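You operate a simulated robot arm through the tools that you are given. There is no shell and no other tool. Be economical: measure what you need, move in short steps, check, and stop when the job is done.

You run a simulated robot arm. Do the job below in one go: nothing can be reset, and whatever is moved stays where it is left.

## Task
Clip the bag of onions shut and stand it in the grey crate.
Fine: clip dial on the colour of the strip in the holder, rocker to FREE, one pull of the red lever, rocker back to LOCK. Set down upright: red net bag. Where these are worked on the way, their far stop is far enough and under half their travel is too little: lock rocker.

The check looks at the end state, three seconds after you hand in, the way a careful person would. Anything else that was tipped, shoved, dropped, spilled or broken makes it a failure.

## Robot
A 7-joint arm with a two-finger parallel gripper, fixed in place. Base frame: the origin is at the foot of the arm, x ahead of it, y to its left, z up; the work surface is at about z = 0. Readings come in cm, rad, newtons and seconds.
With the tool pointing down near the work surface it reaches from about 22 to 58 cm from the base axis. Its first joint turns from -1.152 to 1.152 rad. Payload 2.5 kg.
Tool frame: the origin (TCP) lies between the finger pads and is the grasp point; the fingertips stand 2.3 cm ahead of it; z points along the fingers, y is the line along which they close. Largest opening 9.4 cm; finger width 3.8, thickness 1; the body of the gripper, 5.4 by 9.6 cm, starts 3.9 cm behind the TCP.
Orientation is that of the tool frame in the base frame, as [roll, pitch, yaw] about the fixed x, y, z axes, in that order (R = Rz(yaw) Ry(pitch) Rx(roll)). With the fingers straight down and closing along the base's y, the tool's x points along the base's -x, its y along +y and its z along -z.

## Interface
- The arm moves only by the tool send_rows. Its argument "rows" is a list of rows, each a list of 6 numbers: the shift along the tool's x, y, z in cm, then the turn, a rotation vector about the tool's x, y, z in rad. In form: [[dx, dy, dz, ax, ay, az], ...]. A call has 1 to 20 rows; each row shifts and turns the commanded pose from where the row before left it, along the tool's axes as they then stand. "claw" is the opening, from 0 (shut) to 1 (fully open), set as the call begins (left out, the last holds). Each row takes 0.2 s and may step no farther than 5 cm and 0.15 rad from the row before; otherwise, or with a gripper value out of range, the whole call is refused. A pose out of reach is approached as far as the arm can. The call stops where the force on the tool passes 40 N (or 10 N more than at its start, if that is more) or the arm is blocked; 0.2 s more then pass. The fingers move at their own pace (about 10.8 cm/s each) and stop on an object; they squeeze with about 45 N. The grip force told is the motor's: it shows also when the fingers shut on nothing. Time passes only in rows, and 0.2 s behind the last, so rows that do not move let the fingers close. It gives the time, the measured TCP pose, the force on the tool (base axes), the opening and the grip force at its end, in the units of the frame above (readings bear some noise), with the torque about the TCP (base axes, N m) and any sound that the robot's microphone picked up.
- Cameras (640 x 400 px; columns grow to the right, rows downward): "scene" is fixed at [10.68, -39.95, 54.82]; the picture's right is [0.91, -0.41, 0.00], its down [-0.22, -0.48, -0.85] and it looks along [0.35, 0.77, -0.53] (base axes); focal length 214 px, centre (320, 200). "wrist" rides on the gripper at [8.6, 1.6, -7.4] in the tool frame; the picture's right is [-0.18, 0.98, 0.00], its down [-0.58, -0.11, -0.81] and it looks along [-0.79, -0.15, 0.59] (tool axes); focal length 243 px, centre (320, 200). There is no depth. A picture from a camera that has moved, and an enlarged one, comes with that camera's place and axes in the base frame and with its lens.
- snapshot(camera): a new picture of that camera. The clock stands still meanwhile.
- zoom(camera, box): a new picture of the part [left, top, right, bottom] of that camera's present view, enlarged. The clock stands still meanwhile.
- finish_job(): hands the job in; it is judged then, once.

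Go step by step. Nothing tells you positions but the pictures and the camera data: compare them with the known pose of the tool, close in by small moves and look again before you grip or let go. The budget is 120 turns and 64 pictures, counting those below and the enlarged ones. Unless the task says otherwise, let go and move clear before handing in, and close with one line.

The tools are called after "Call:" by a JSON object that holds its "name" and its "arguments". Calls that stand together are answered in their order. send_rows: Moves the arm, as the interface text tells. Its arguments: {"type":"object","properties":{"rows":{"type":"array","items":{"type":"array","items":{"type":"number"}}},"claw":{"type":"number"}},"required":["rows"]} The other tools are called the same way: snapshot (camera) takes a picture; zoom (camera, box) takes an enlarged picture of a part of a camera's view; finish_job () hands the job in.

At the start:

```text
time: 0.0
ee_pos: [33.55, 27.91, 41.58]
orientation: [3.14, -0.002, 3.141]
wrist_force: [0.0, 0.5, 0.0]
wrist_torque: [-0.01, 0.0, -0.01]
grip_width: 9.41
grasp_force: 0.0
```

scene: 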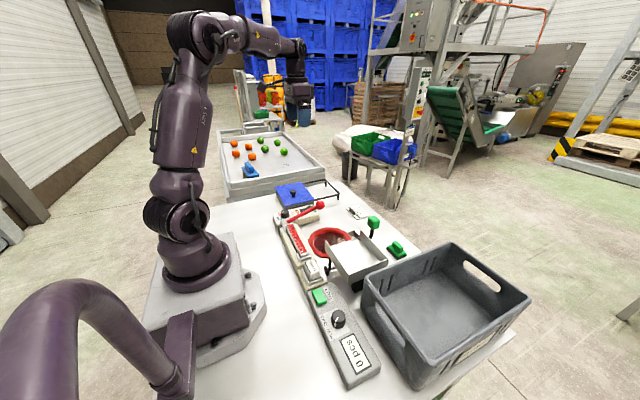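
wrist: 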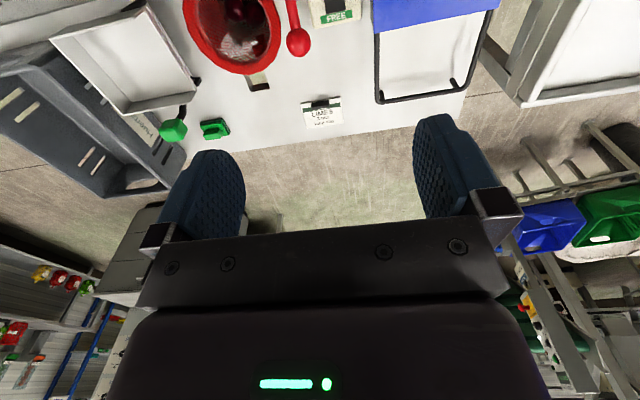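

I see a work table with a long control panel, a red funnel/net, a red lever, a grey crate and a strip of tags. I'll zoom in to read the details.

Call:
{"name": "zoom", "arguments": {"camera": "scene", "box": [260, 170, 420, 270]}}

Call:
{"name": "zoom", "arguments": {"camera": "scene", "box": [270, 250, 430, 390]}}

Call:
{"name": "zoom", "arguments": {"camera": "wrist", "box": [140, 0, 500, 150]}}

```text
4.00 times, centred on (340, 220) of scene
camera zoom: at [10.68, -39.95, 54.82], right [0.91, -0.41, 0.0], down [-0.22, -0.48, -0.85], along [0.35, 0.77, -0.53], focal length 858 px, centre (240, 120)
```

zoom: 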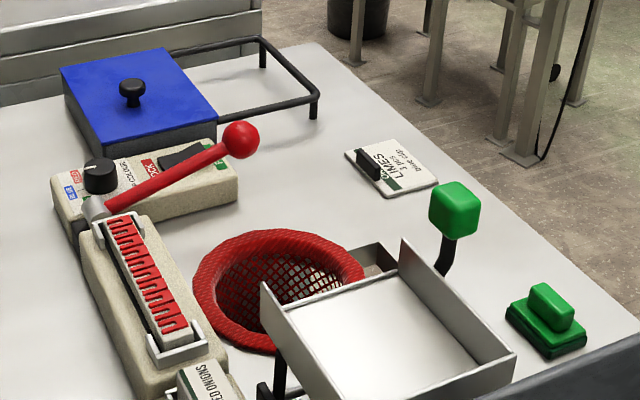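

```text
2.86 times, centred on (350, 320) of scene
camera zoom: at [10.68, -39.95, 54.82], right [0.91, -0.41, 0.0], down [-0.22, -0.48, -0.85], along [0.35, 0.77, -0.53], focal length 613 px, centre (234, -143)
```

zoom: 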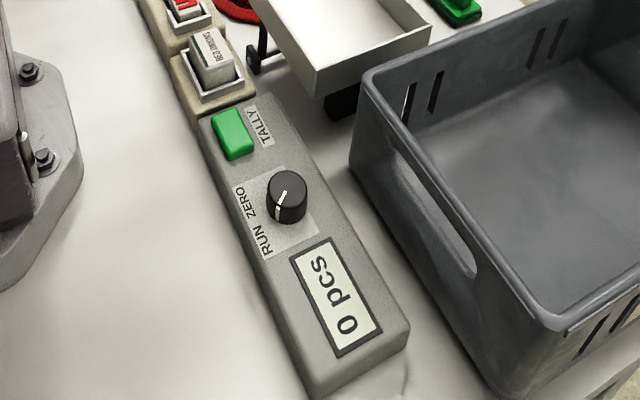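

```text
1.78 times, centred on (320, 75) of wrist
camera zoom: at [24.99, 29.47, 49.18], right [0.18, 0.98, 0.0], down [0.58, -0.11, 0.81], along [0.79, -0.15, -0.59], focal length 431 px, centre (320, 422)
```

zoom: 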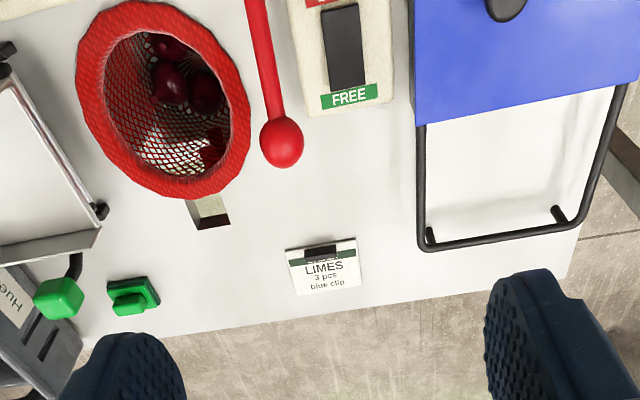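

The onions hang in the red net bag near (37, 11), the lever knob is about (39.5, 23.4, 8.7), and the dial and rocker are at y≈29–31. I'll move the wrist camera over the station and tip it down for a better view.

Call:
{"name": "send_rows", "arguments": {"rows": [[1, -4.5, 0, 0, 0, 0], [1, -4.5, 0, 0, 0, 0], [1, -4, 0, 0, 0, 0], [0, 0, 0, 0, 0.13, 0], [0, 0, 0, 0, 0.13, 0], [0, 0, 0, 0, 0.13, 0], [0, 0, 0, 0, 0.13, 0]]}}

Call:
{"name": "snapshot", "arguments": {"camera": "wrist"}}

```text
time: 1.6
ee_pos: [30.63, 14.83, 41.67]
orientation: [3.141, -0.522, -3.142]
wrist_force: [0.0, 0.3, 0.2]
wrist_torque: [-0.04, 0.02, 0.01]
grip_width: 9.41
grasp_force: 0.1
```

```text
58 pictures are left
camera wrist: at [26.89, 16.44, 52.58], right [0.16, 0.98, -0.09], down [0.91, -0.11, 0.41], along [0.39, -0.15, -0.91], focal length 243 px, centre (320, 200)
```

wrist: 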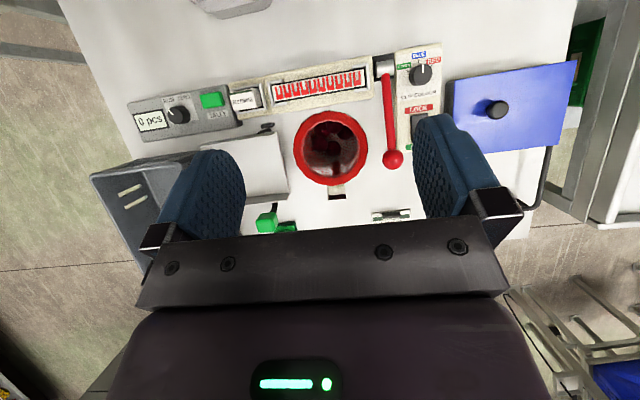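

Call:
{"name": "zoom", "arguments": {"camera": "wrist", "box": [280, 30, 460, 210]}}

Call:
{"name": "zoom", "arguments": {"camera": "wrist", "box": [370, 40, 450, 130]}}

Call:
{"name": "zoom", "arguments": {"camera": "wrist", "box": [130, 60, 290, 160]}}

```text
2.22 times, centred on (370, 120) of wrist
camera zoom: at [26.89, 16.44, 52.58], right [0.16, 0.98, -0.09], down [0.91, -0.11, 0.41], along [0.39, -0.15, -0.91], focal length 539 px, centre (209, 378)
```

zoom: 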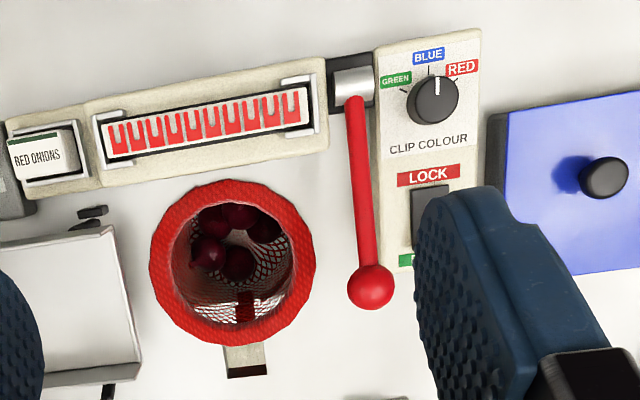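

```text
4.44 times, centred on (410, 85) of wrist
camera zoom: at [26.89, 16.44, 52.58], right [0.16, 0.98, -0.09], down [0.91, -0.11, 0.41], along [0.39, -0.15, -0.91], focal length 1078 px, centre (-80, 711)
```

zoom: 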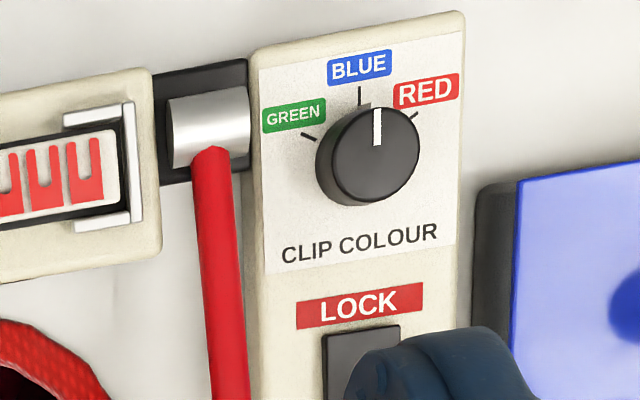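

```text
4.00 times, centred on (210, 110) of wrist
camera zoom: at [26.89, 16.44, 52.58], right [0.16, 0.98, -0.09], down [0.91, -0.11, 0.41], along [0.39, -0.15, -0.91], focal length 970 px, centre (760, 560)
```

zoom: 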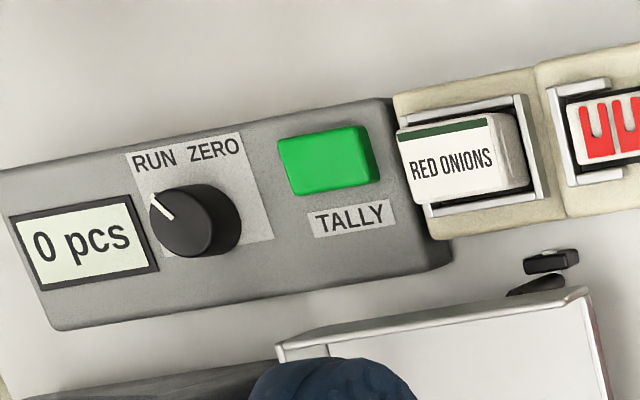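

The strip is red, the dial is on BLUE and the rocker is on LOCK. I'll straighten the tool and come down above the dial for a close look.

Call:
{"name": "send_rows", "arguments": {"rows": [[0, 0, 0, 0, -0.13, 0], [0, 0, 0, 0, -0.13, 0], [0, 0, 0, 0, -0.13, 0], [0, 0, 0, 0, -0.13, 0], [1, 4, 2, 0, 0, 0], [1, 4, 2.5, 0, 0, 0], [1, 4, 2.5, 0, 0, 0], [0.6, 1.7, 4.5, 0, 0, 0], [0, 0, 4.8, 0, 0, 0], [0, 0, 4.8, 0, 0, 0]]}}

Call:
{"name": "snapshot", "arguments": {"camera": "wrist"}}

Call:
{"name": "zoom", "arguments": {"camera": "scene", "box": [260, 170, 420, 270]}}

```text
time: 3.8
ee_pos: [26.74, 28.62, 20.71]
orientation: [3.14, 0.0, -3.141]
wrist_force: [0.6, 0.0, 0.6]
wrist_torque: [0.01, 0.0, -0.02]
grip_width: 9.42
grasp_force: 0.1
```

```text
54 pictures are left
camera wrist: at [18.23, 30.17, 28.19], right [0.18, 0.98, 0.0], down [0.58, -0.11, 0.81], along [0.79, -0.15, -0.59], focal length 243 px, centre (320, 200)
```

wrist: 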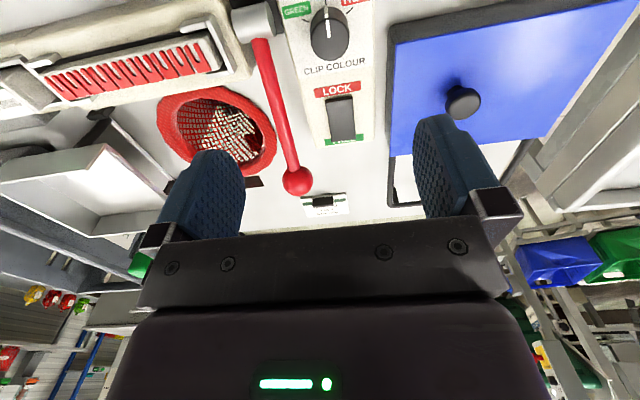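

```text
4.00 times, centred on (340, 220) of scene
camera zoom: at [10.68, -39.95, 54.82], right [0.91, -0.41, 0.0], down [-0.22, -0.48, -0.85], along [0.35, 0.77, -0.53], focal length 858 px, centre (240, 120)
```

zoom: 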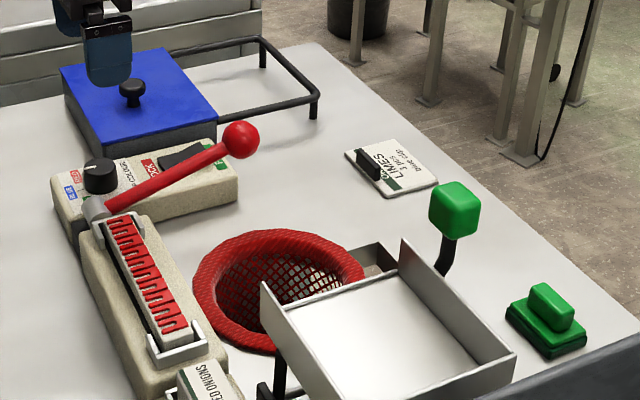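

The dial is at about (26.1, 29.4) with its top near z 5.6. I'll turn the tool by 60° so the fingers straddle it clear of the lever pivot, narrow the opening, and descend partway.

Call:
{"name": "send_rows", "arguments": {"rows": [[0.6, 0.8, 2, 0, 0, 0], [0, 0, 1, 0, 0, 0.1496], [0, 0, 1, 0, 0, 0.1496], [0, 0, 1, 0, 0, 0.1496], [0, 0, 1, 0, 0, 0.1496], [0, 0, 1, 0, 0, 0.1496], [0, 0, 1, 0, 0, 0.1496], [0, 0, 1, 0, 0, 0.1496]], "claw": 0.58}}

Call:
{"name": "snapshot", "arguments": {"camera": "wrist"}}

Call:
{"name": "zoom", "arguments": {"camera": "scene", "box": [250, 155, 350, 225]}}

```text
time: 5.6
ee_pos: [26.35, 29.43, 11.59]
orientation: [3.14, 0.0, 2.091]
wrist_force: [-0.1, 1.0, 0.0]
wrist_torque: [0.02, -0.01, 0.0]
grip_width: 5.47
grasp_force: 0.0
```

```text
52 pictures are left
camera wrist: at [23.54, 37.66, 19.13], right [0.94, 0.33, 0.0], down [0.19, -0.56, 0.81], along [0.27, -0.76, -0.59], focal length 243 px, centre (320, 200)
```

wrist: 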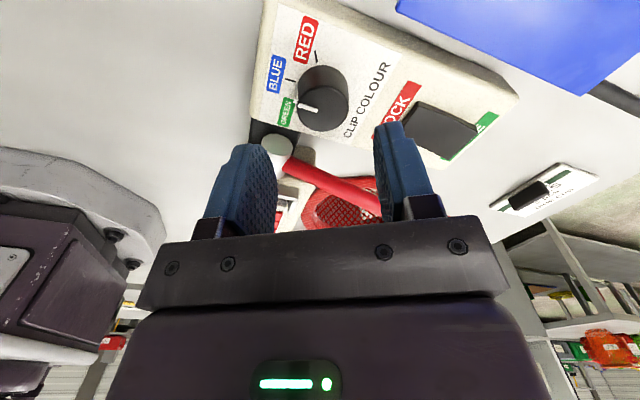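

```text
5.71 times, centred on (300, 190) of scene
camera zoom: at [10.68, -39.95, 54.82], right [0.91, -0.41, 0.0], down [-0.22, -0.48, -0.85], along [0.35, 0.77, -0.53], focal length 1226 px, centre (434, 257)
```

zoom: 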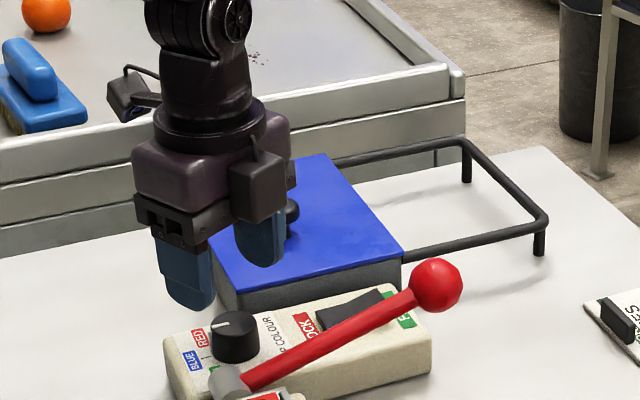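

Call:
{"name": "zoom", "arguments": {"camera": "wrist", "box": [250, 20, 410, 160]}}

```text
2.86 times, centred on (330, 90) of wrist
camera zoom: at [23.54, 37.66, 19.13], right [0.94, 0.33, 0.0], down [0.19, -0.56, 0.81], along [0.27, -0.76, -0.59], focal length 693 px, centre (291, 514)
```

zoom: 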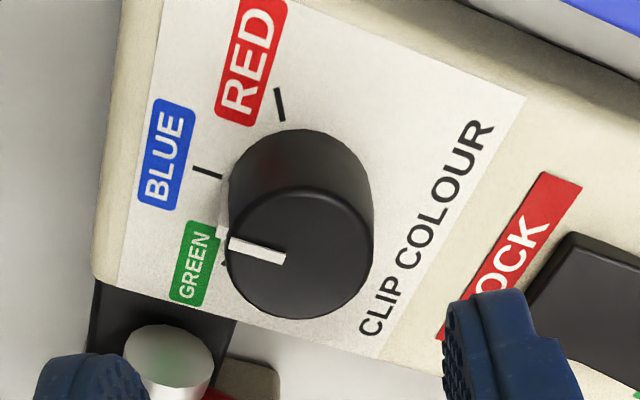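

The pointer is parallel to the blue tick; red lies about 57° clockwise. The knob centre is near (26.9, 29.15), top z≈5. I'll align and lower the fingers around it.

Call:
{"name": "send_rows", "arguments": {"rows": [[-0.52, 0.34, 0, 0, 0, 0], [0, 0, 1, 0, 0, 0.09], [0, 0, 1, 0, 0, 0.09], [0, 0, 1, 0, 0, 0]], "claw": 0.5}}

Call:
{"name": "snapshot", "arguments": {"camera": "wrist"}}

```text
time: 6.6
ee_pos: [26.7, 28.97, 8.4]
orientation: [3.141, 0.0, 1.913]
wrist_force: [0.4, 0.3, 0.7]
wrist_torque: [0.02, 0.02, -0.02]
grip_width: 4.69
grasp_force: 0.0
```

```text
49 pictures are left
camera wrist: at [25.45, 37.68, 16.0], right [0.99, 0.16, 0.0], down [0.09, -0.58, 0.81], along [0.13, -0.8, -0.59], focal length 243 px, centre (320, 200)
```

wrist: 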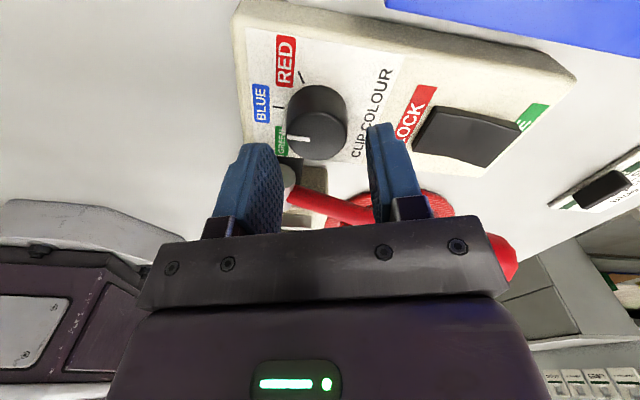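

Aligned. I'll descend and grip the dial.

Call:
{"name": "send_rows", "arguments": {"rows": [[0, 0, 1.2, 0, 0, 0], [0, 0, 1.1, 0, 0, 0]]}}

Call:
{"name": "send_rows", "arguments": {"rows": [[0, 0, 0, 0, 0, 0], [0, 0, 0, 0, 0, 0]], "claw": 0.0}}

Call:
{"name": "snapshot", "arguments": {"camera": "wrist"}}

```text
time: 7.2
ee_pos: [26.82, 28.97, 6.02]
orientation: [-3.14, 0.0, 1.914]
wrist_force: [0.0, -0.3, -0.3]
wrist_torque: [-0.02, -0.04, 0.01]
grip_width: 4.71
grasp_force: 0.1
```

```text
time: 7.8
ee_pos: [26.65, 28.99, 6.05]
orientation: [-3.141, 0.0, 1.915]
wrist_force: [-8.1, -3.4, 4.5]
wrist_torque: [0.12, 0.31, 0.02]
grip_width: 3.32
grasp_force: 45.1
```

```text
48 pictures are left
camera wrist: at [25.4, 37.64, 13.66], right [0.99, 0.16, 0.0], down [0.1, -0.58, 0.81], along [0.13, -0.8, -0.59], focal length 243 px, centre (320, 200)
```

wrist: 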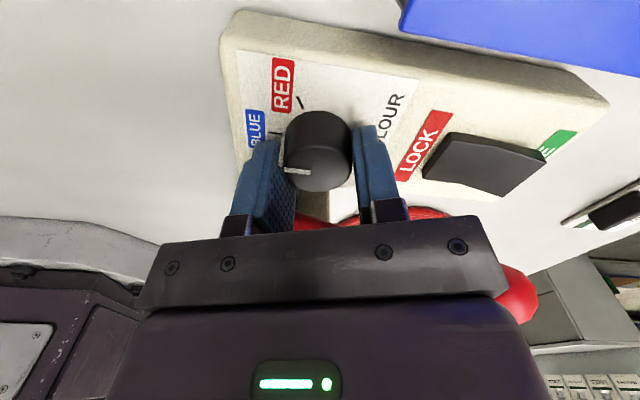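

Gripped at 3.3 cm. I'll turn it clockwise about 57°.

Call:
{"name": "send_rows", "arguments": {"rows": [[0, 0, 0, 0, 0, 0.143], [0, 0, 0, 0, 0, 0.143], [0, 0, 0, 0, 0, 0.143], [0, 0, 0, 0, 0, 0.143], [0, 0, 0, 0, 0, 0.143], [0, 0, 0, 0, 0, 0.143], [0, 0, 0, 0, 0, 0.143]]}}

Call:
{"name": "snapshot", "arguments": {"camera": "wrist"}}

```text
time: 9.4
ee_pos: [26.2, 29.27, 6.13]
orientation: [-3.13, 0.012, 0.921]
wrist_force: [-34.3, 0.1, 2.8]
wrist_torque: [0.17, 0.66, 1.01]
grip_width: 3.28
grasp_force: 45.4
```

```text
47 pictures are left
camera wrist: at [33.03, 35.1, 13.53], right [0.67, -0.74, -0.01], down [-0.43, -0.39, 0.81], along [-0.61, -0.54, -0.58], focal length 243 px, centre (320, 200)
```

wrist: 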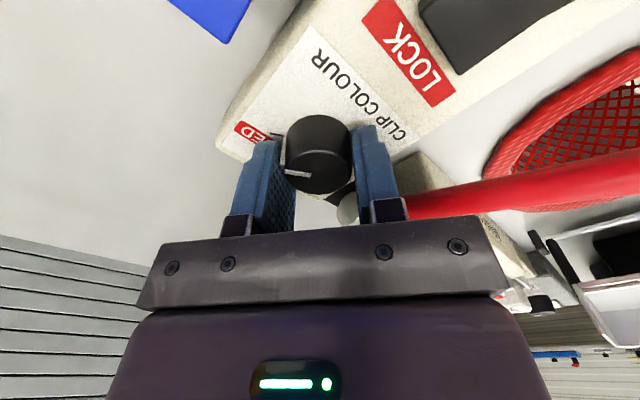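

The knob turned about 57° with some resisting torque. I'll release and look at the pointer.

Call:
{"name": "send_rows", "arguments": {"rows": [[0, 0, 0, 0, 0, 0], [0, 0, 0, 0, 0, 0]], "claw": 0.5}}

Call:
{"name": "send_rows", "arguments": {"rows": [[0, 0, -3, 0, 0, 0], [0, 0, -4, 0, 0, 0]]}}

Call:
{"name": "zoom", "arguments": {"camera": "wrist", "box": [200, 20, 440, 170]}}

```text
time: 10.0
ee_pos: [27.04, 29.0, 6.28]
orientation: [3.141, -0.002, 0.911]
wrist_force: [-0.8, -0.3, -0.2]
wrist_torque: [-0.04, -0.03, -0.03]
grip_width: 4.72
grasp_force: 0.6
```

```text
time: 10.6
ee_pos: [27.06, 28.93, 13.17]
orientation: [-3.141, -0.001, 0.913]
wrist_force: [0.0, -0.2, 0.1]
wrist_torque: [-0.07, -0.02, 0.0]
grip_width: 4.71
grasp_force: 0.0
```

```text
2.67 times, centred on (320, 95) of wrist
camera zoom: at [33.77, 34.83, 20.73], right [0.67, -0.75, 0.0], down [-0.44, -0.39, 0.81], along [-0.6, -0.54, -0.59], focal length 647 px, centre (320, 480)
```

zoom: 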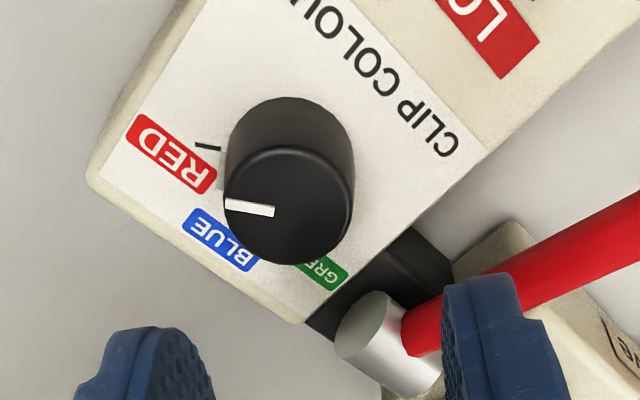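

The dial now points at RED. Next I'll square the tool, shut the fingers and move over the rocker for a close look.

Call:
{"name": "send_rows", "arguments": {"rows": [[0, 0, 0, 0, 0, -0.132], [0, 0, 0, 0, 0, -0.132], [0, 0, 0, 0, 0, -0.132], [0, 0, 0, 0, 0, -0.132], [0, 0, 0, 0, 0, -0.132], [0.1, 4.6, 0, 0, 0, 0], [0.1, 4.6, 0, 0, 0, 0]], "claw": 0.0}}

Call:
{"name": "snapshot", "arguments": {"camera": "wrist"}}

Call:
{"name": "zoom", "arguments": {"camera": "scene", "box": [260, 170, 350, 233]}}

```text
time: 12.2
ee_pos: [35.85, 29.6, 13.16]
orientation: [3.141, -0.001, 1.577]
wrist_force: [0.5, -0.1, 0.4]
wrist_torque: [0.0, 0.03, 0.0]
grip_width: 0.01
grasp_force: 41.8
```

```text
45 pictures are left
camera wrist: at [37.57, 38.22, 20.67], right [0.98, -0.18, 0.0], down [-0.11, -0.58, 0.81], along [-0.15, -0.79, -0.59], focal length 243 px, centre (320, 200)
```

wrist: 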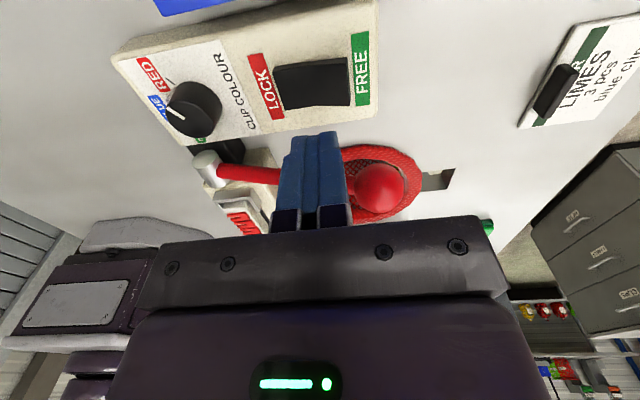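

```text
6.35 times, centred on (305, 202) of scene
camera zoom: at [10.68, -39.95, 54.82], right [0.91, -0.41, 0.0], down [-0.22, -0.48, -0.85], along [0.35, 0.77, -0.53], focal length 1362 px, centre (415, 190)
```

zoom: 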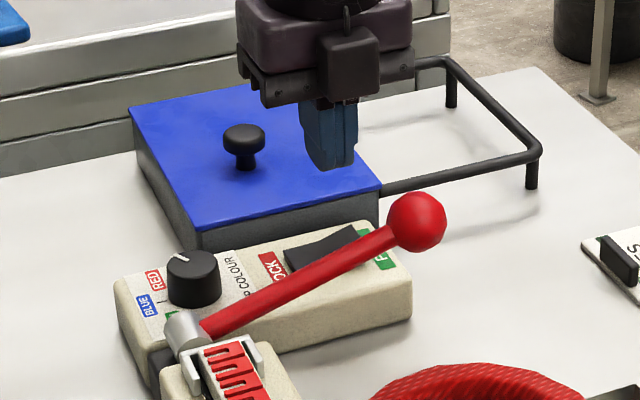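

The rocker's FREE end (+x end) stands raised near (37.5, 29.4). I'll press it straight down with shut fingers.

Call:
{"name": "send_rows", "arguments": {"rows": [[-0.2, 1.3, 2, 0, 0, 0], [0, 0, 3, 0, 0, 0], [0, 0, 1, 0, 0, 0]]}}

Call:
{"name": "send_rows", "arguments": {"rows": [[0, 0, 0.3, 0, 0, 0], [0, 0, 0.3, 0, 0, 0], [0, 0, 0.3, 0, 0, 0], [0, 0, 0.3, 0, 0, 0]]}}

Call:
{"name": "snapshot", "arguments": {"camera": "wrist"}}

```text
time: 13.0
ee_pos: [37.37, 29.35, 7.04]
orientation: [3.138, 0.002, 1.572]
wrist_force: [1.5, -0.4, 0.4]
wrist_torque: [0.01, 0.0, 0.0]
grip_width: 0.0
grasp_force: 42.5
```

```text
time: 13.8
ee_pos: [37.19, 29.28, 6.71]
orientation: [-3.137, 0.001, 1.575]
wrist_force: [-2.9, -1.7, 5.3]
wrist_torque: [0.0, 0.11, 0.01]
grip_width: 0.01
grasp_force: 42.5
stopped in row 3: the force on the tool passed its limit at 47 N (the readings are from after the stop); the commanded pose is now the measured one
```

```text
43 pictures are left
camera wrist: at [39.04, 37.9, 14.33], right [0.98, -0.18, 0.0], down [-0.1, -0.58, 0.81], along [-0.15, -0.79, -0.59], focal length 243 px, centre (320, 200)
```

wrist: 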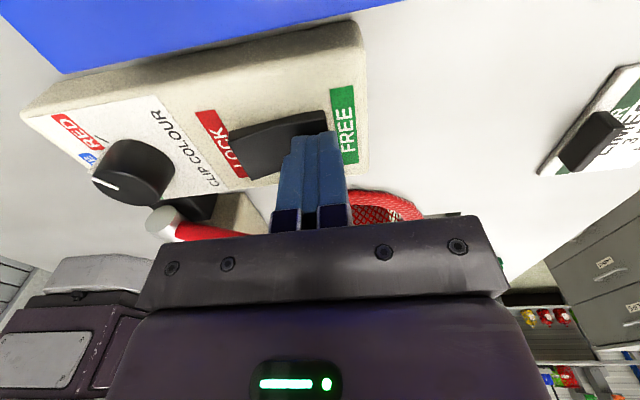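

Call:
{"name": "send_rows", "arguments": {"rows": [[0, 0, -2, 0, 0, 0], [0, 0, -2, 0, 0, 0]]}}

Call:
{"name": "zoom", "arguments": {"camera": "wrist", "box": [180, 20, 400, 180]}}

Call:
{"name": "zoom", "arguments": {"camera": "scene", "box": [280, 190, 340, 232]}}

```text
time: 14.4
ee_pos: [37.4, 29.13, 10.75]
orientation: [-3.138, -0.001, 1.573]
wrist_force: [0.1, 0.2, 0.6]
wrist_torque: [0.01, -0.02, -0.02]
grip_width: 0.01
grasp_force: 42.4
```

```text
2.50 times, centred on (290, 100) of wrist
camera zoom: at [39.02, 37.74, 18.34], right [0.98, -0.18, 0.0], down [-0.1, -0.58, 0.81], along [-0.15, -0.79, -0.59], focal length 606 px, centre (395, 450)
```

zoom: 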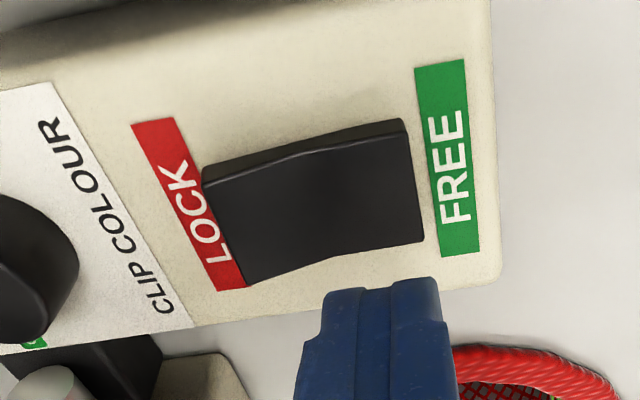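

```text
9.52 times, centred on (310, 211) of scene
camera zoom: at [10.68, -39.95, 54.82], right [0.91, -0.41, 0.0], down [-0.22, -0.48, -0.85], along [0.35, 0.77, -0.53], focal length 2043 px, centre (415, 95)
```

zoom: 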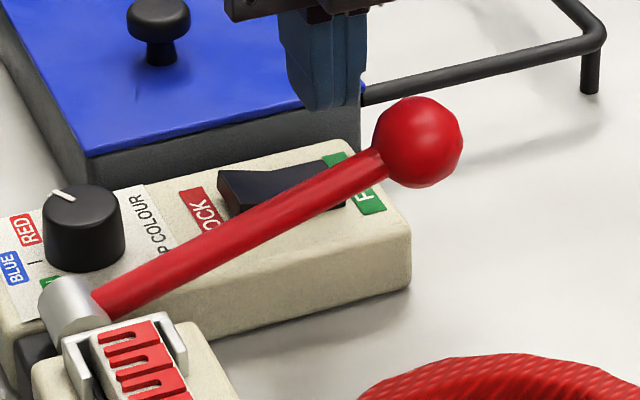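

The rocker has flipped to FREE. Now I'll rise, turn the tool back so the fingers close along y, and position above the lever knob.

Call:
{"name": "send_rows", "arguments": {"rows": [[0, 0, -4, 0, 0, 0], [0, 0, -1, 0, 0, -0.1428], [0, 0, 0, 0, 0, -0.1428], [0, 0, 0, 0, 0, -0.1428], [0, 0, 0, 0, 0, -0.1428], [0, 0, 0, 0, 0, -0.1428], [0, 0, 0, 0, 0, -0.1428], [0, 0, 0, 0, 0, -0.1428], [0, 0, 0, 0, 0, -0.1428], [0, 0, 0, 0, 0, -0.1428], [0, 0, 0, 0, 0, -0.1428], [0, 0, 0, 0, 0, -0.1428], [-1.1, -2.9, 0, 0, 0, 0], [-1.1, -2.9, 0, 0, 0, 0]], "claw": 0.6}}

Call:
{"name": "snapshot", "arguments": {"camera": "wrist"}}

```text
time: 17.4
ee_pos: [39.74, 23.69, 15.65]
orientation: [3.14, -0.003, -3.139]
wrist_force: [0.3, -0.2, -0.5]
wrist_torque: [0.01, 0.02, 0.02]
grip_width: 5.66
grasp_force: 0.0
```

```text
40 pictures are left
camera wrist: at [31.29, 25.27, 23.3], right [0.18, 0.98, 0.0], down [0.58, -0.11, 0.8], along [0.79, -0.15, -0.59], focal length 243 px, centre (320, 200)
```

wrist: 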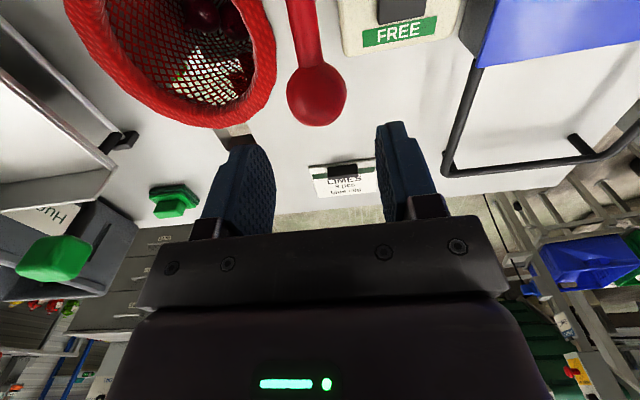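

The knob is right below the fingers. I'll go down 7 cm and grip.

Call:
{"name": "send_rows", "arguments": {"rows": [[0, 0, 3, 0, 0, 0], [0, -0.15, 3, 0, 0, 0], [0, 0, 1, 0, 0, 0]]}}

Call:
{"name": "send_rows", "arguments": {"rows": [[0, 0, 0, 0, 0, 0], [0, 0, 0, 0, 0, 0]], "claw": 0.0}}

Call:
{"name": "snapshot", "arguments": {"camera": "wrist"}}

```text
time: 18.2
ee_pos: [39.91, 23.52, 8.57]
orientation: [3.141, -0.003, -3.139]
wrist_force: [0.0, -0.3, 1.1]
wrist_torque: [-0.01, 0.0, -0.01]
grip_width: 5.62
grasp_force: 0.0
```

```text
time: 18.8
ee_pos: [39.85, 23.71, 8.58]
orientation: [3.14, -0.002, -3.136]
wrist_force: [3.8, 10.5, -7.1]
wrist_torque: [-0.05, -0.24, -0.03]
grip_width: 3.7
grasp_force: 44.9
```

```text
39 pictures are left
camera wrist: at [31.26, 25.13, 16.25], right [0.18, 0.98, 0.0], down [0.58, -0.11, 0.8], along [0.79, -0.14, -0.59], focal length 243 px, centre (320, 200)
```

wrist: 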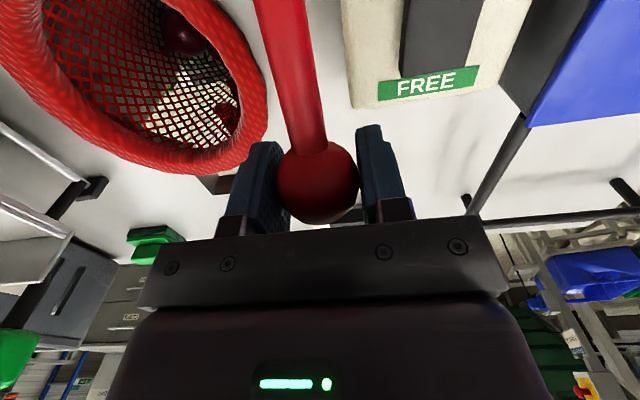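

Gripped. I'll feel for the travel direction with a small upward move along the arc.

Call:
{"name": "send_rows", "arguments": {"rows": [[0.13, 0, -0.48, 0, 0, 0], [0.13, 0, -0.48, 0, 0, 0], [0.13, 0, -0.48, 0, 0, 0]]}}

```text
time: 19.1
ee_pos: [39.89, 23.55, 8.63]
orientation: [3.136, 0.0, -3.138]
wrist_force: [6.4, 4.6, -8.9]
wrist_torque: [0.01, 0.58, -0.04]
grip_width: 3.7
grasp_force: 44.6
stopped in row 1: the force on the tool passed its limit at 45 N (the readings are from after the stop); the commanded pose is now the measured one
```

Upwards is blocked, so the lever works downward. I'll push it down along the arc in small steps.

Call:
{"name": "send_rows", "arguments": {"rows": [[-0.2, 0, 0.77, 0, 0, 0], [-0.16, 0, 0.78, 0, 0, 0]]}}

```text
time: 19.7
ee_pos: [40.22, 23.7, 7.08]
orientation: [3.139, 0.0, -3.137]
wrist_force: [-4.9, -3.4, 9.7]
wrist_torque: [-0.03, 1.29, 0.0]
grip_width: 3.72
grasp_force: 44.6
```

It moves down. Continuing.

Call:
{"name": "send_rows", "arguments": {"rows": [[-0.1, 0, 0.79, 0, 0, 0], [-0.07, 0, 0.79, 0, 0, 0], [-0.03, 0, 0.8, 0, 0, 0]]}}

```text
time: 20.4
ee_pos: [40.35, 23.64, 5.71]
orientation: [3.138, 0.002, -3.138]
wrist_force: [-5.1, -1.7, 5.9]
wrist_torque: [0.3, -0.34, -0.08]
grip_width: 3.71
grasp_force: 44.8
stopped in row 3: the force on the tool passed its limit at 59 N (the readings are from after the stop); the commanded pose is now the measured one
```

Call:
{"name": "snapshot", "arguments": {"camera": "wrist"}}

Call:
{"name": "zoom", "arguments": {"camera": "scene", "box": [260, 170, 420, 270]}}

```text
38 pictures are left
camera wrist: at [31.83, 25.14, 13.38], right [0.18, 0.98, 0.0], down [0.58, -0.11, 0.81], along [0.79, -0.14, -0.59], focal length 243 px, centre (320, 200)
```

wrist: 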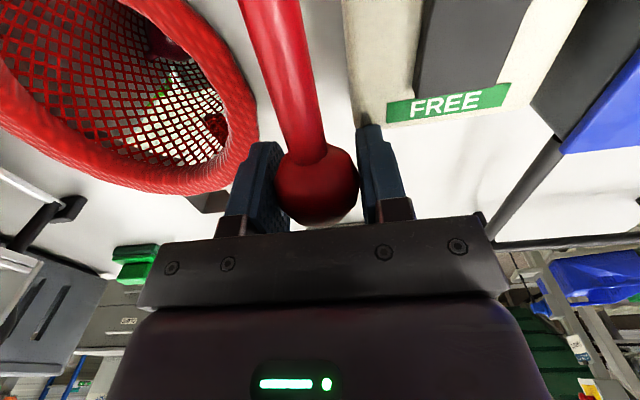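

```text
4.00 times, centred on (340, 220) of scene
camera zoom: at [10.68, -39.95, 54.82], right [0.91, -0.41, 0.0], down [-0.22, -0.48, -0.85], along [0.35, 0.77, -0.53], focal length 858 px, centre (240, 120)
```

zoom: 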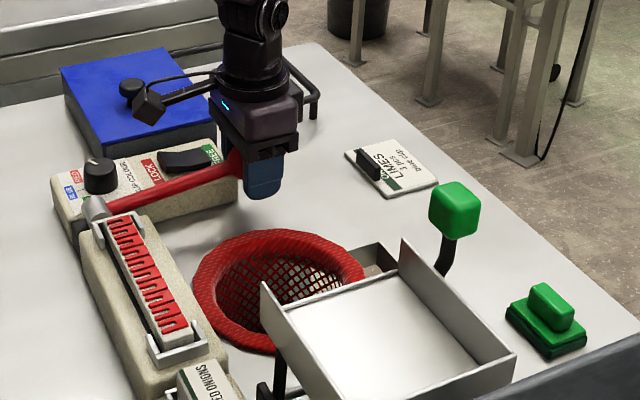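

The +y finger probably touched the console edge before the lever bottomed. I'll release, shut the fingers above and push the knob down from the top instead.

Call:
{"name": "send_rows", "arguments": {"rows": [[0, 0, 0, 0, 0, 0], [0, 0, -2, 0, 0, 0], [0, 0, -3, 0, 0, 0]], "claw": 0.48}}

Call:
{"name": "snapshot", "arguments": {"camera": "wrist"}}

Call:
{"name": "zoom", "arguments": {"camera": "scene", "box": [260, 170, 420, 270]}}

```text
time: 21.2
ee_pos: [40.54, 23.48, 10.82]
orientation: [3.14, 0.001, -3.138]
wrist_force: [-0.7, -0.2, 0.2]
wrist_torque: [0.01, 0.01, 0.0]
grip_width: 4.5
grasp_force: 0.1
```

```text
36 pictures are left
camera wrist: at [31.9, 25.04, 18.49], right [0.18, 0.98, 0.0], down [0.58, -0.11, 0.81], along [0.79, -0.14, -0.59], focal length 243 px, centre (320, 200)
```

wrist: 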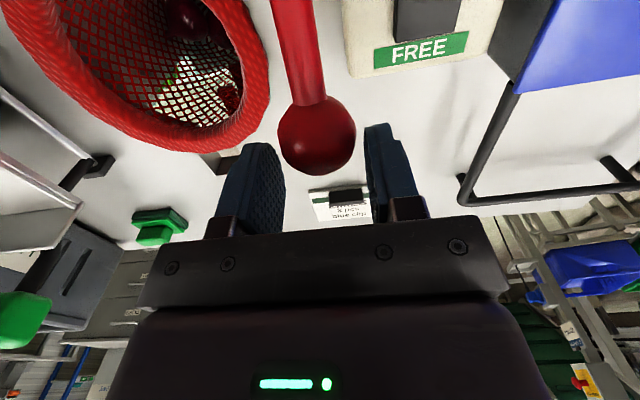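

```text
4.00 times, centred on (340, 220) of scene
camera zoom: at [10.68, -39.95, 54.82], right [0.91, -0.41, 0.0], down [-0.22, -0.48, -0.85], along [0.35, 0.77, -0.53], focal length 858 px, centre (240, 120)
```

zoom: 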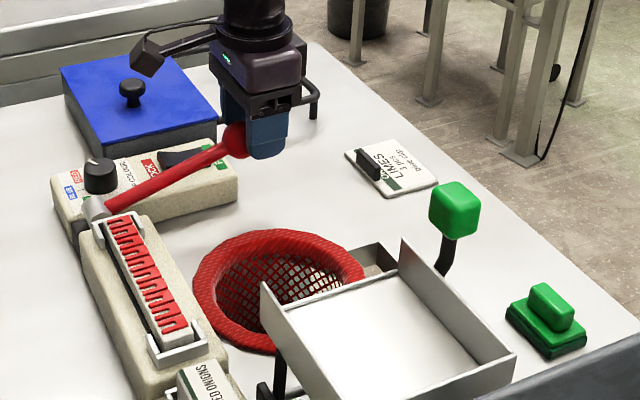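

The lever sprang back and nothing clipped, so that was only a part-stroke. I'll shut the fingers above the knob and push down.

Call:
{"name": "send_rows", "arguments": {"rows": [[0, 0, -3.5, 0, 0, 0], [0.5, 0, 0, 0, 0, 0]]}}

Call:
{"name": "send_rows", "arguments": {"rows": [[0, 0, 0, 0, 0, 0], [0, 0, 0.5, 0, 0, 0], [0, 0, 0, 0, 0, 0]], "claw": 0.0}}

Call:
{"name": "snapshot", "arguments": {"camera": "wrist"}}

```text
time: 21.8
ee_pos: [40.07, 23.5, 14.43]
orientation: [3.138, 0.003, -3.137]
wrist_force: [1.0, -0.5, -0.6]
wrist_torque: [0.01, -0.01, 0.02]
grip_width: 4.49
grasp_force: 0.0
```

```text
time: 22.6
ee_pos: [40.02, 23.48, 13.78]
orientation: [3.138, 0.002, -3.139]
wrist_force: [-0.2, 0.3, 0.0]
wrist_torque: [0.02, -0.03, -0.01]
grip_width: 0.0
grasp_force: 42.4
```

```text
34 pictures are left
camera wrist: at [31.4, 25.01, 21.41], right [0.18, 0.98, 0.0], down [0.58, -0.11, 0.81], along [0.79, -0.14, -0.59], focal length 243 px, centre (320, 200)
```

wrist: 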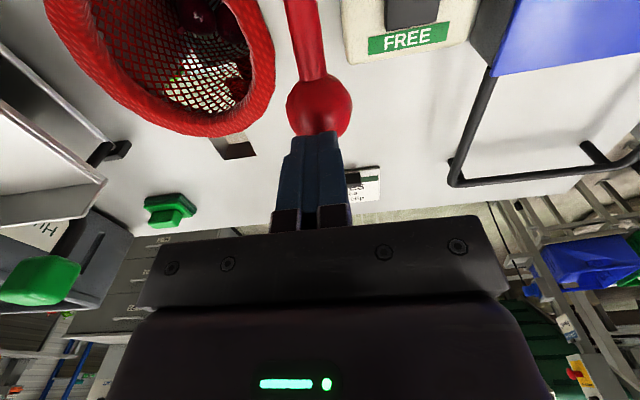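

Call:
{"name": "send_rows", "arguments": {"rows": [[0, 0, 0.8, 0, 0, 0], [-0.1, 0, 0.8, 0, 0, 0], [-0.1, 0, 0.8, 0, 0, 0], [-0.1, 0, 0.7, 0, 0, 0], [-0.05, 0, 0.7, 0, 0, 0], [0, 0, 0.6, 0, 0, 0], [0, 0, 0.6, 0, 0, 0]]}}

Call:
{"name": "zoom", "arguments": {"camera": "scene", "box": [260, 170, 420, 270]}}

```text
time: 24.2
ee_pos: [40.23, 23.67, 9.06]
orientation: [3.138, 0.004, -3.138]
wrist_force: [-9.1, -9.6, 34.9]
wrist_torque: [-0.2, 0.31, 0.08]
grip_width: 0.02
grasp_force: 42.5
```

```text
4.00 times, centred on (340, 220) of scene
camera zoom: at [10.66, -39.96, 54.82], right [0.91, -0.41, 0.0], down [-0.22, -0.48, -0.85], along [0.35, 0.77, -0.53], focal length 858 px, centre (240, 120)
```

zoom: 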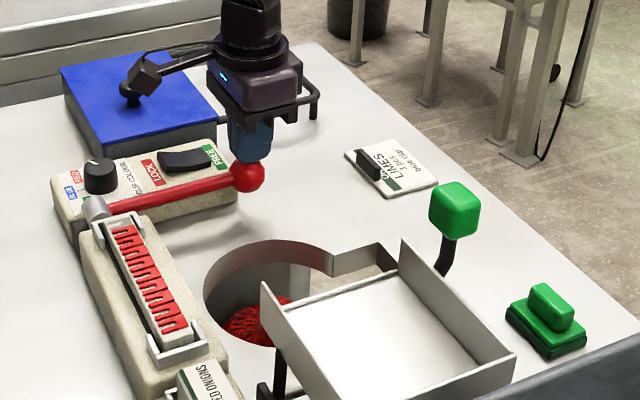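

The bag has been gathered and dropped into the hole: the clip fired. I'll rise off the lever and look at it, then relock the rocker.

Call:
{"name": "send_rows", "arguments": {"rows": [[0, 0, -2, 0, 0, 0], [0, 0, -4, 0, 0, 0], [0, 0, -4, 0, 0, 0], [2.5, 2.9, 0, 0, 0, 0], [2.2, 2.9, 0, 0, 0, 0]]}}

Call:
{"name": "zoom", "arguments": {"camera": "scene", "box": [260, 170, 420, 270]}}

Call:
{"name": "snapshot", "arguments": {"camera": "wrist"}}

```text
time: 25.4
ee_pos: [35.74, 29.33, 18.72]
orientation: [3.139, 0.003, -3.138]
wrist_force: [-0.4, 0.0, 0.2]
wrist_torque: [0.01, -0.01, 0.01]
grip_width: 0.0
grasp_force: 42.6
```

```text
4.00 times, centred on (340, 220) of scene
camera zoom: at [10.68, -39.95, 54.82], right [0.91, -0.41, 0.0], down [-0.22, -0.48, -0.85], along [0.35, 0.77, -0.53], focal length 858 px, centre (240, 120)
```

zoom: 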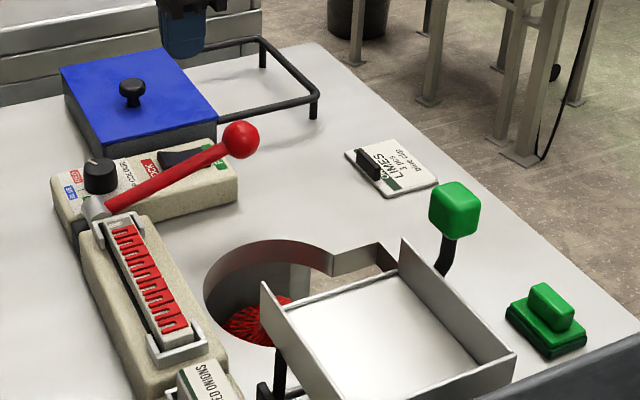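

```text
31 pictures are left
camera wrist: at [27.18, 30.92, 26.2], right [0.18, 0.98, 0.0], down [0.58, -0.11, 0.81], along [0.79, -0.14, -0.59], focal length 243 px, centre (320, 200)
```

wrist: 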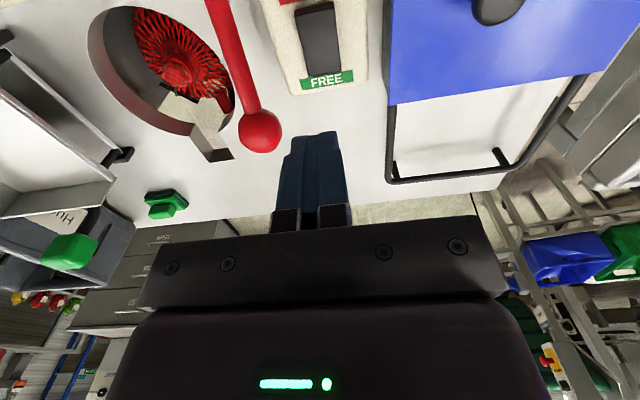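

The lever is back up. I'll now press the rocker's LOCK end at about (33.5, 29.3).

Call:
{"name": "send_rows", "arguments": {"rows": [[0, 0, 0, 0, 0, 0.1427], [0, 0, 0, 0, 0, 0.1427], [0, 0, 0, 0, 0, 0.1427], [0, 0, 0, 0, 0, 0.1427], [0, 0, 0, 0, 0, 0.1427], [0, 0, 0, 0, 0, 0.1427], [0, 0, 0, 0, 0, 0.1427], [0, 0, 0, 0, 0, 0.1427], [0, 0, 0, 0, 0, 0.1427], [0, 0, 0, 0, 0, 0.1427], [0, 0, 0, 0, 0, 0.1427], [0, -2.2, 4, 0, 0, 0], [0, 0, 4, 0, 0, 0], [0, 0, 3, 0, 0, 0]]}}

Call:
{"name": "send_rows", "arguments": {"rows": [[0, 0, 0.3, 0, 0, 0], [0, 0, 0.3, 0, 0, 0], [0, 0, 0.3, 0, 0, 0], [0, 0, 0.3, 0, 0, 0], [0, 0, 0.3, 0, 0, 0]]}}

Call:
{"name": "send_rows", "arguments": {"rows": [[0, 0, -2, 0, 0, 0], [0, 0, -3, 0, 0, 0]]}}

Call:
{"name": "zoom", "arguments": {"camera": "wrist", "box": [220, 20, 440, 180]}}

Call:
{"name": "zoom", "arguments": {"camera": "scene", "box": [280, 190, 340, 232]}}

```text
time: 28.4
ee_pos: [33.21, 29.43, 7.99]
orientation: [3.139, -0.003, 1.573]
wrist_force: [0.1, 0.9, 0.4]
wrist_torque: [0.0, 0.01, -0.02]
grip_width: 0.0
grasp_force: 42.3
```

```text
time: 29.5
ee_pos: [33.38, 29.42, 6.71]
orientation: [3.142, -0.004, 1.574]
wrist_force: [-3.8, -3.5, 7.6]
wrist_torque: [-0.21, 0.0, -0.05]
grip_width: 0.0
grasp_force: 42.6
stopped in row 5: the force on the tool passed its limit at 50 N (the readings are from after the stop); the commanded pose is now the measured one
```

```text
time: 30.1
ee_pos: [33.43, 29.34, 11.7]
orientation: [3.141, -0.004, 1.574]
wrist_force: [0.4, 0.2, 0.1]
wrist_torque: [0.0, -0.02, 0.0]
grip_width: 0.0
grasp_force: 42.3
```

```text
2.50 times, centred on (330, 100) of wrist
camera zoom: at [35.16, 37.91, 19.29], right [0.98, -0.18, 0.0], down [-0.11, -0.58, 0.8], along [-0.15, -0.79, -0.59], focal length 606 px, centre (295, 450)
```

zoom: 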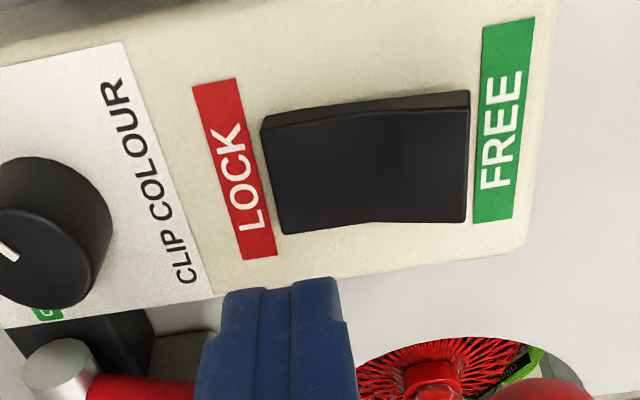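

```text
9.52 times, centred on (310, 211) of scene
camera zoom: at [10.68, -39.95, 54.82], right [0.91, -0.41, 0.0], down [-0.22, -0.48, -0.85], along [0.35, 0.77, -0.53], focal length 2043 px, centre (415, 95)
```

zoom: 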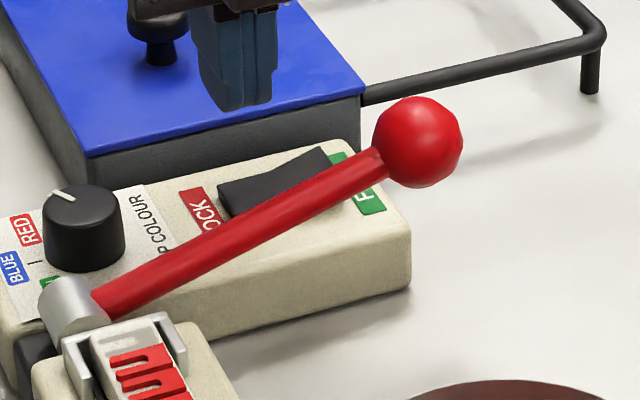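

Rocker is back on LOCK. Now I'll rise, turn back and look down into the hole at the clipped bag.

Call:
{"name": "send_rows", "arguments": {"rows": [[0, 0, -5, 0, 0, 0], [0, 0, -5, 0, 0, 0], [0, 0, -5, 0, 0, -0.1427], [0, 0, 0, 0, 0, -0.1427], [0, 0, 0, 0, 0, -0.1427], [0, 0, 0, 0, 0, -0.1427], [0, 0, 0, 0, 0, -0.1427], [0, 0, 0, 0, 0, -0.1427], [0, 0, 0, 0, 0, -0.1427], [0, 0, 0, 0, 0, -0.1427], [0, 0, 0, 0, 0, -0.1427], [0, 0, 0, 0, 0, -0.1427], [0, 0, 0, 0, 0, -0.1427], [-0.6, -4.4, 0, 0, 0.12, 0], [-0.6, -4.4, 0, 0, 0.12, 0], [-0.6, -4.4, 0, 0, 0.12, 0], [-0.6, -4.4, 0, 0, 0.12, 0]]}}

Call:
{"name": "snapshot", "arguments": {"camera": "wrist"}}

```text
time: 33.7
ee_pos: [35.76, 11.78, 26.04]
orientation: [3.136, -0.482, -3.133]
wrist_force: [0.0, 0.4, -0.4]
wrist_torque: [0.0, -0.02, -0.03]
grip_width: 0.0
grasp_force: 42.4
```

```text
28 pictures are left
camera wrist: at [31.7, 13.24, 36.8], right [0.16, 0.98, -0.08], down [0.89, -0.11, 0.44], along [0.43, -0.14, -0.89], focal length 243 px, centre (320, 200)
```

wrist: 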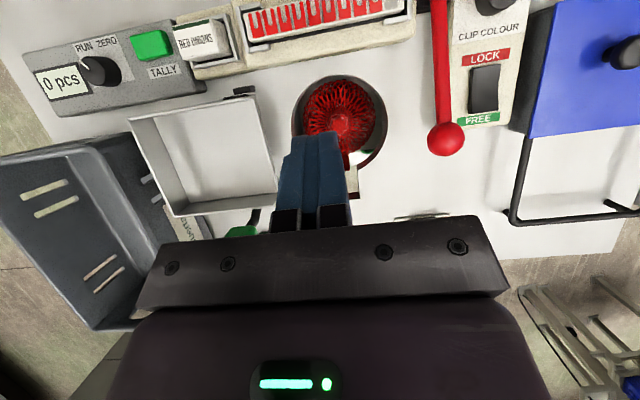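

Call:
{"name": "zoom", "arguments": {"camera": "wrist", "box": [280, 60, 410, 190]}}

Call:
{"name": "zoom", "arguments": {"camera": "scene", "box": [290, 210, 450, 310]}}

```text
3.08 times, centred on (345, 125) of wrist
camera zoom: at [31.7, 13.24, 36.8], right [0.16, 0.98, -0.08], down [0.89, -0.11, 0.44], along [0.43, -0.14, -0.89], focal length 746 px, centre (243, 431)
```

zoom: 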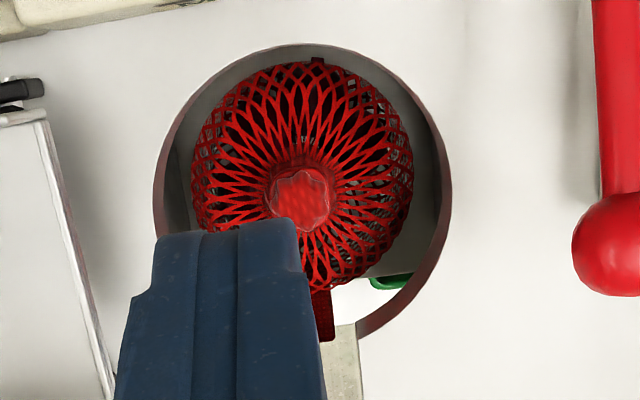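

```text
4.00 times, centred on (370, 260) of scene
camera zoom: at [10.68, -39.95, 54.82], right [0.91, -0.41, 0.0], down [-0.22, -0.48, -0.85], along [0.35, 0.77, -0.53], focal length 858 px, centre (120, -40)
```

zoom: 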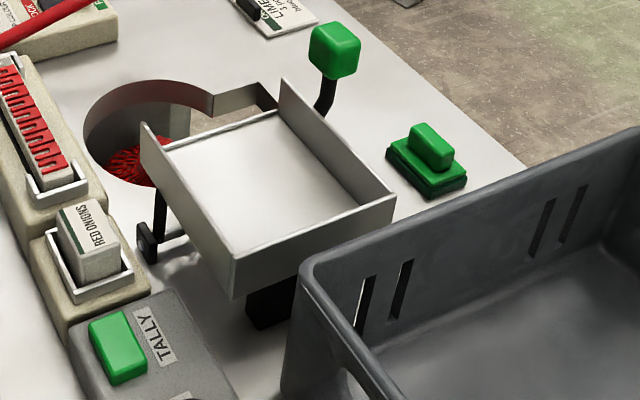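

The bag sits in the hole with its gathered neck at about (38.2, 12.2, −4.3). I'll untilt, swing the gripper so the wrist camera hangs over free table, open, and come closer.

Call:
{"name": "send_rows", "arguments": {"rows": [[-0.6, 0.1, 0, 0, -0.12, 0], [-0.6, 0.1, 0, 0, -0.12, 0], [-0.6, 0.1, 0, 0, -0.12, 0], [-0.6, 0.1, 0, 0, -0.12, 0], [0, 0, 0, 0, 0, 0.1494], [0, 0, 0, 0, 0, 0.1494], [0, 0, 0, 0, 0, 0.1494], [0, 0, 0, 0, 0, 0.1494], [0, 0, 0, 0, 0, 0.1494], [0, 0, 0, 0, 0, 0.1494], [0, 0, 0, 0, 0, 0.1494], [0, 0, 0, 0, 0, 0.1494], [0, 0, 0, 0, 0, 0.1494], [0, 0, 0, 0, 0, 0.1494], [0, 0, 0, 0, 0, 0.1494], [0, 0, 0, 0, 0, 0.1494], [0, 0, 0, 0, 0, 0.1494]], "claw": 0.6}}

Call:
{"name": "send_rows", "arguments": {"rows": [[0, 0, 0, 0, 0, 0.1494], [0, 0, 0, 0, 0, 0.1494], [0, 0, 0, 0, 0, 0.1494], [0, 0, 0, 0, 0, 0.1494], [0, 0, 4, 0, 0, 0], [0, 0, 4, 0, 0, 0], [0, 0, 4, 0, 0, 0]]}}

Call:
{"name": "snapshot", "arguments": {"camera": "wrist"}}

```text
time: 37.3
ee_pos: [38.02, 12.21, 25.48]
orientation: [-3.14, -0.004, 1.2]
wrist_force: [0.7, -0.3, 0.3]
wrist_torque: [0.01, 0.0, 0.02]
grip_width: 5.65
grasp_force: 0.1
```

```text
time: 38.9
ee_pos: [37.74, 12.06, 13.18]
orientation: [-3.139, -0.001, 0.604]
wrist_force: [0.1, -0.3, 0.3]
wrist_torque: [0.02, 0.03, 0.01]
grip_width: 5.63
grasp_force: 0.0
```

```text
25 pictures are left
camera wrist: at [45.98, 15.61, 20.83], right [0.41, -0.91, 0.0], down [-0.54, -0.24, 0.81], along [-0.74, -0.33, -0.59], focal length 243 px, centre (320, 200)
```

wrist: 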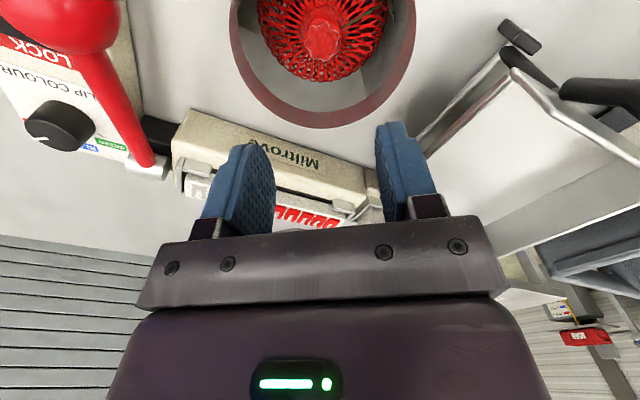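

Call:
{"name": "zoom", "arguments": {"camera": "wrist", "box": [220, 0, 440, 137]}}

```text
2.91 times, centred on (330, 68) of wrist
camera zoom: at [45.98, 15.61, 20.83], right [0.41, -0.91, 0.0], down [-0.54, -0.24, 0.81], along [-0.74, -0.33, -0.59], focal length 706 px, centre (291, 582)
```

zoom: 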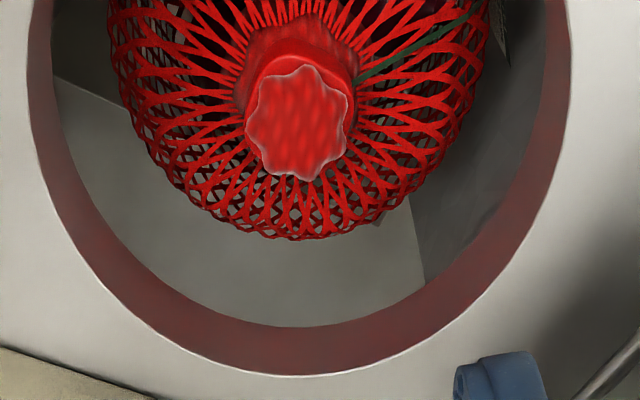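

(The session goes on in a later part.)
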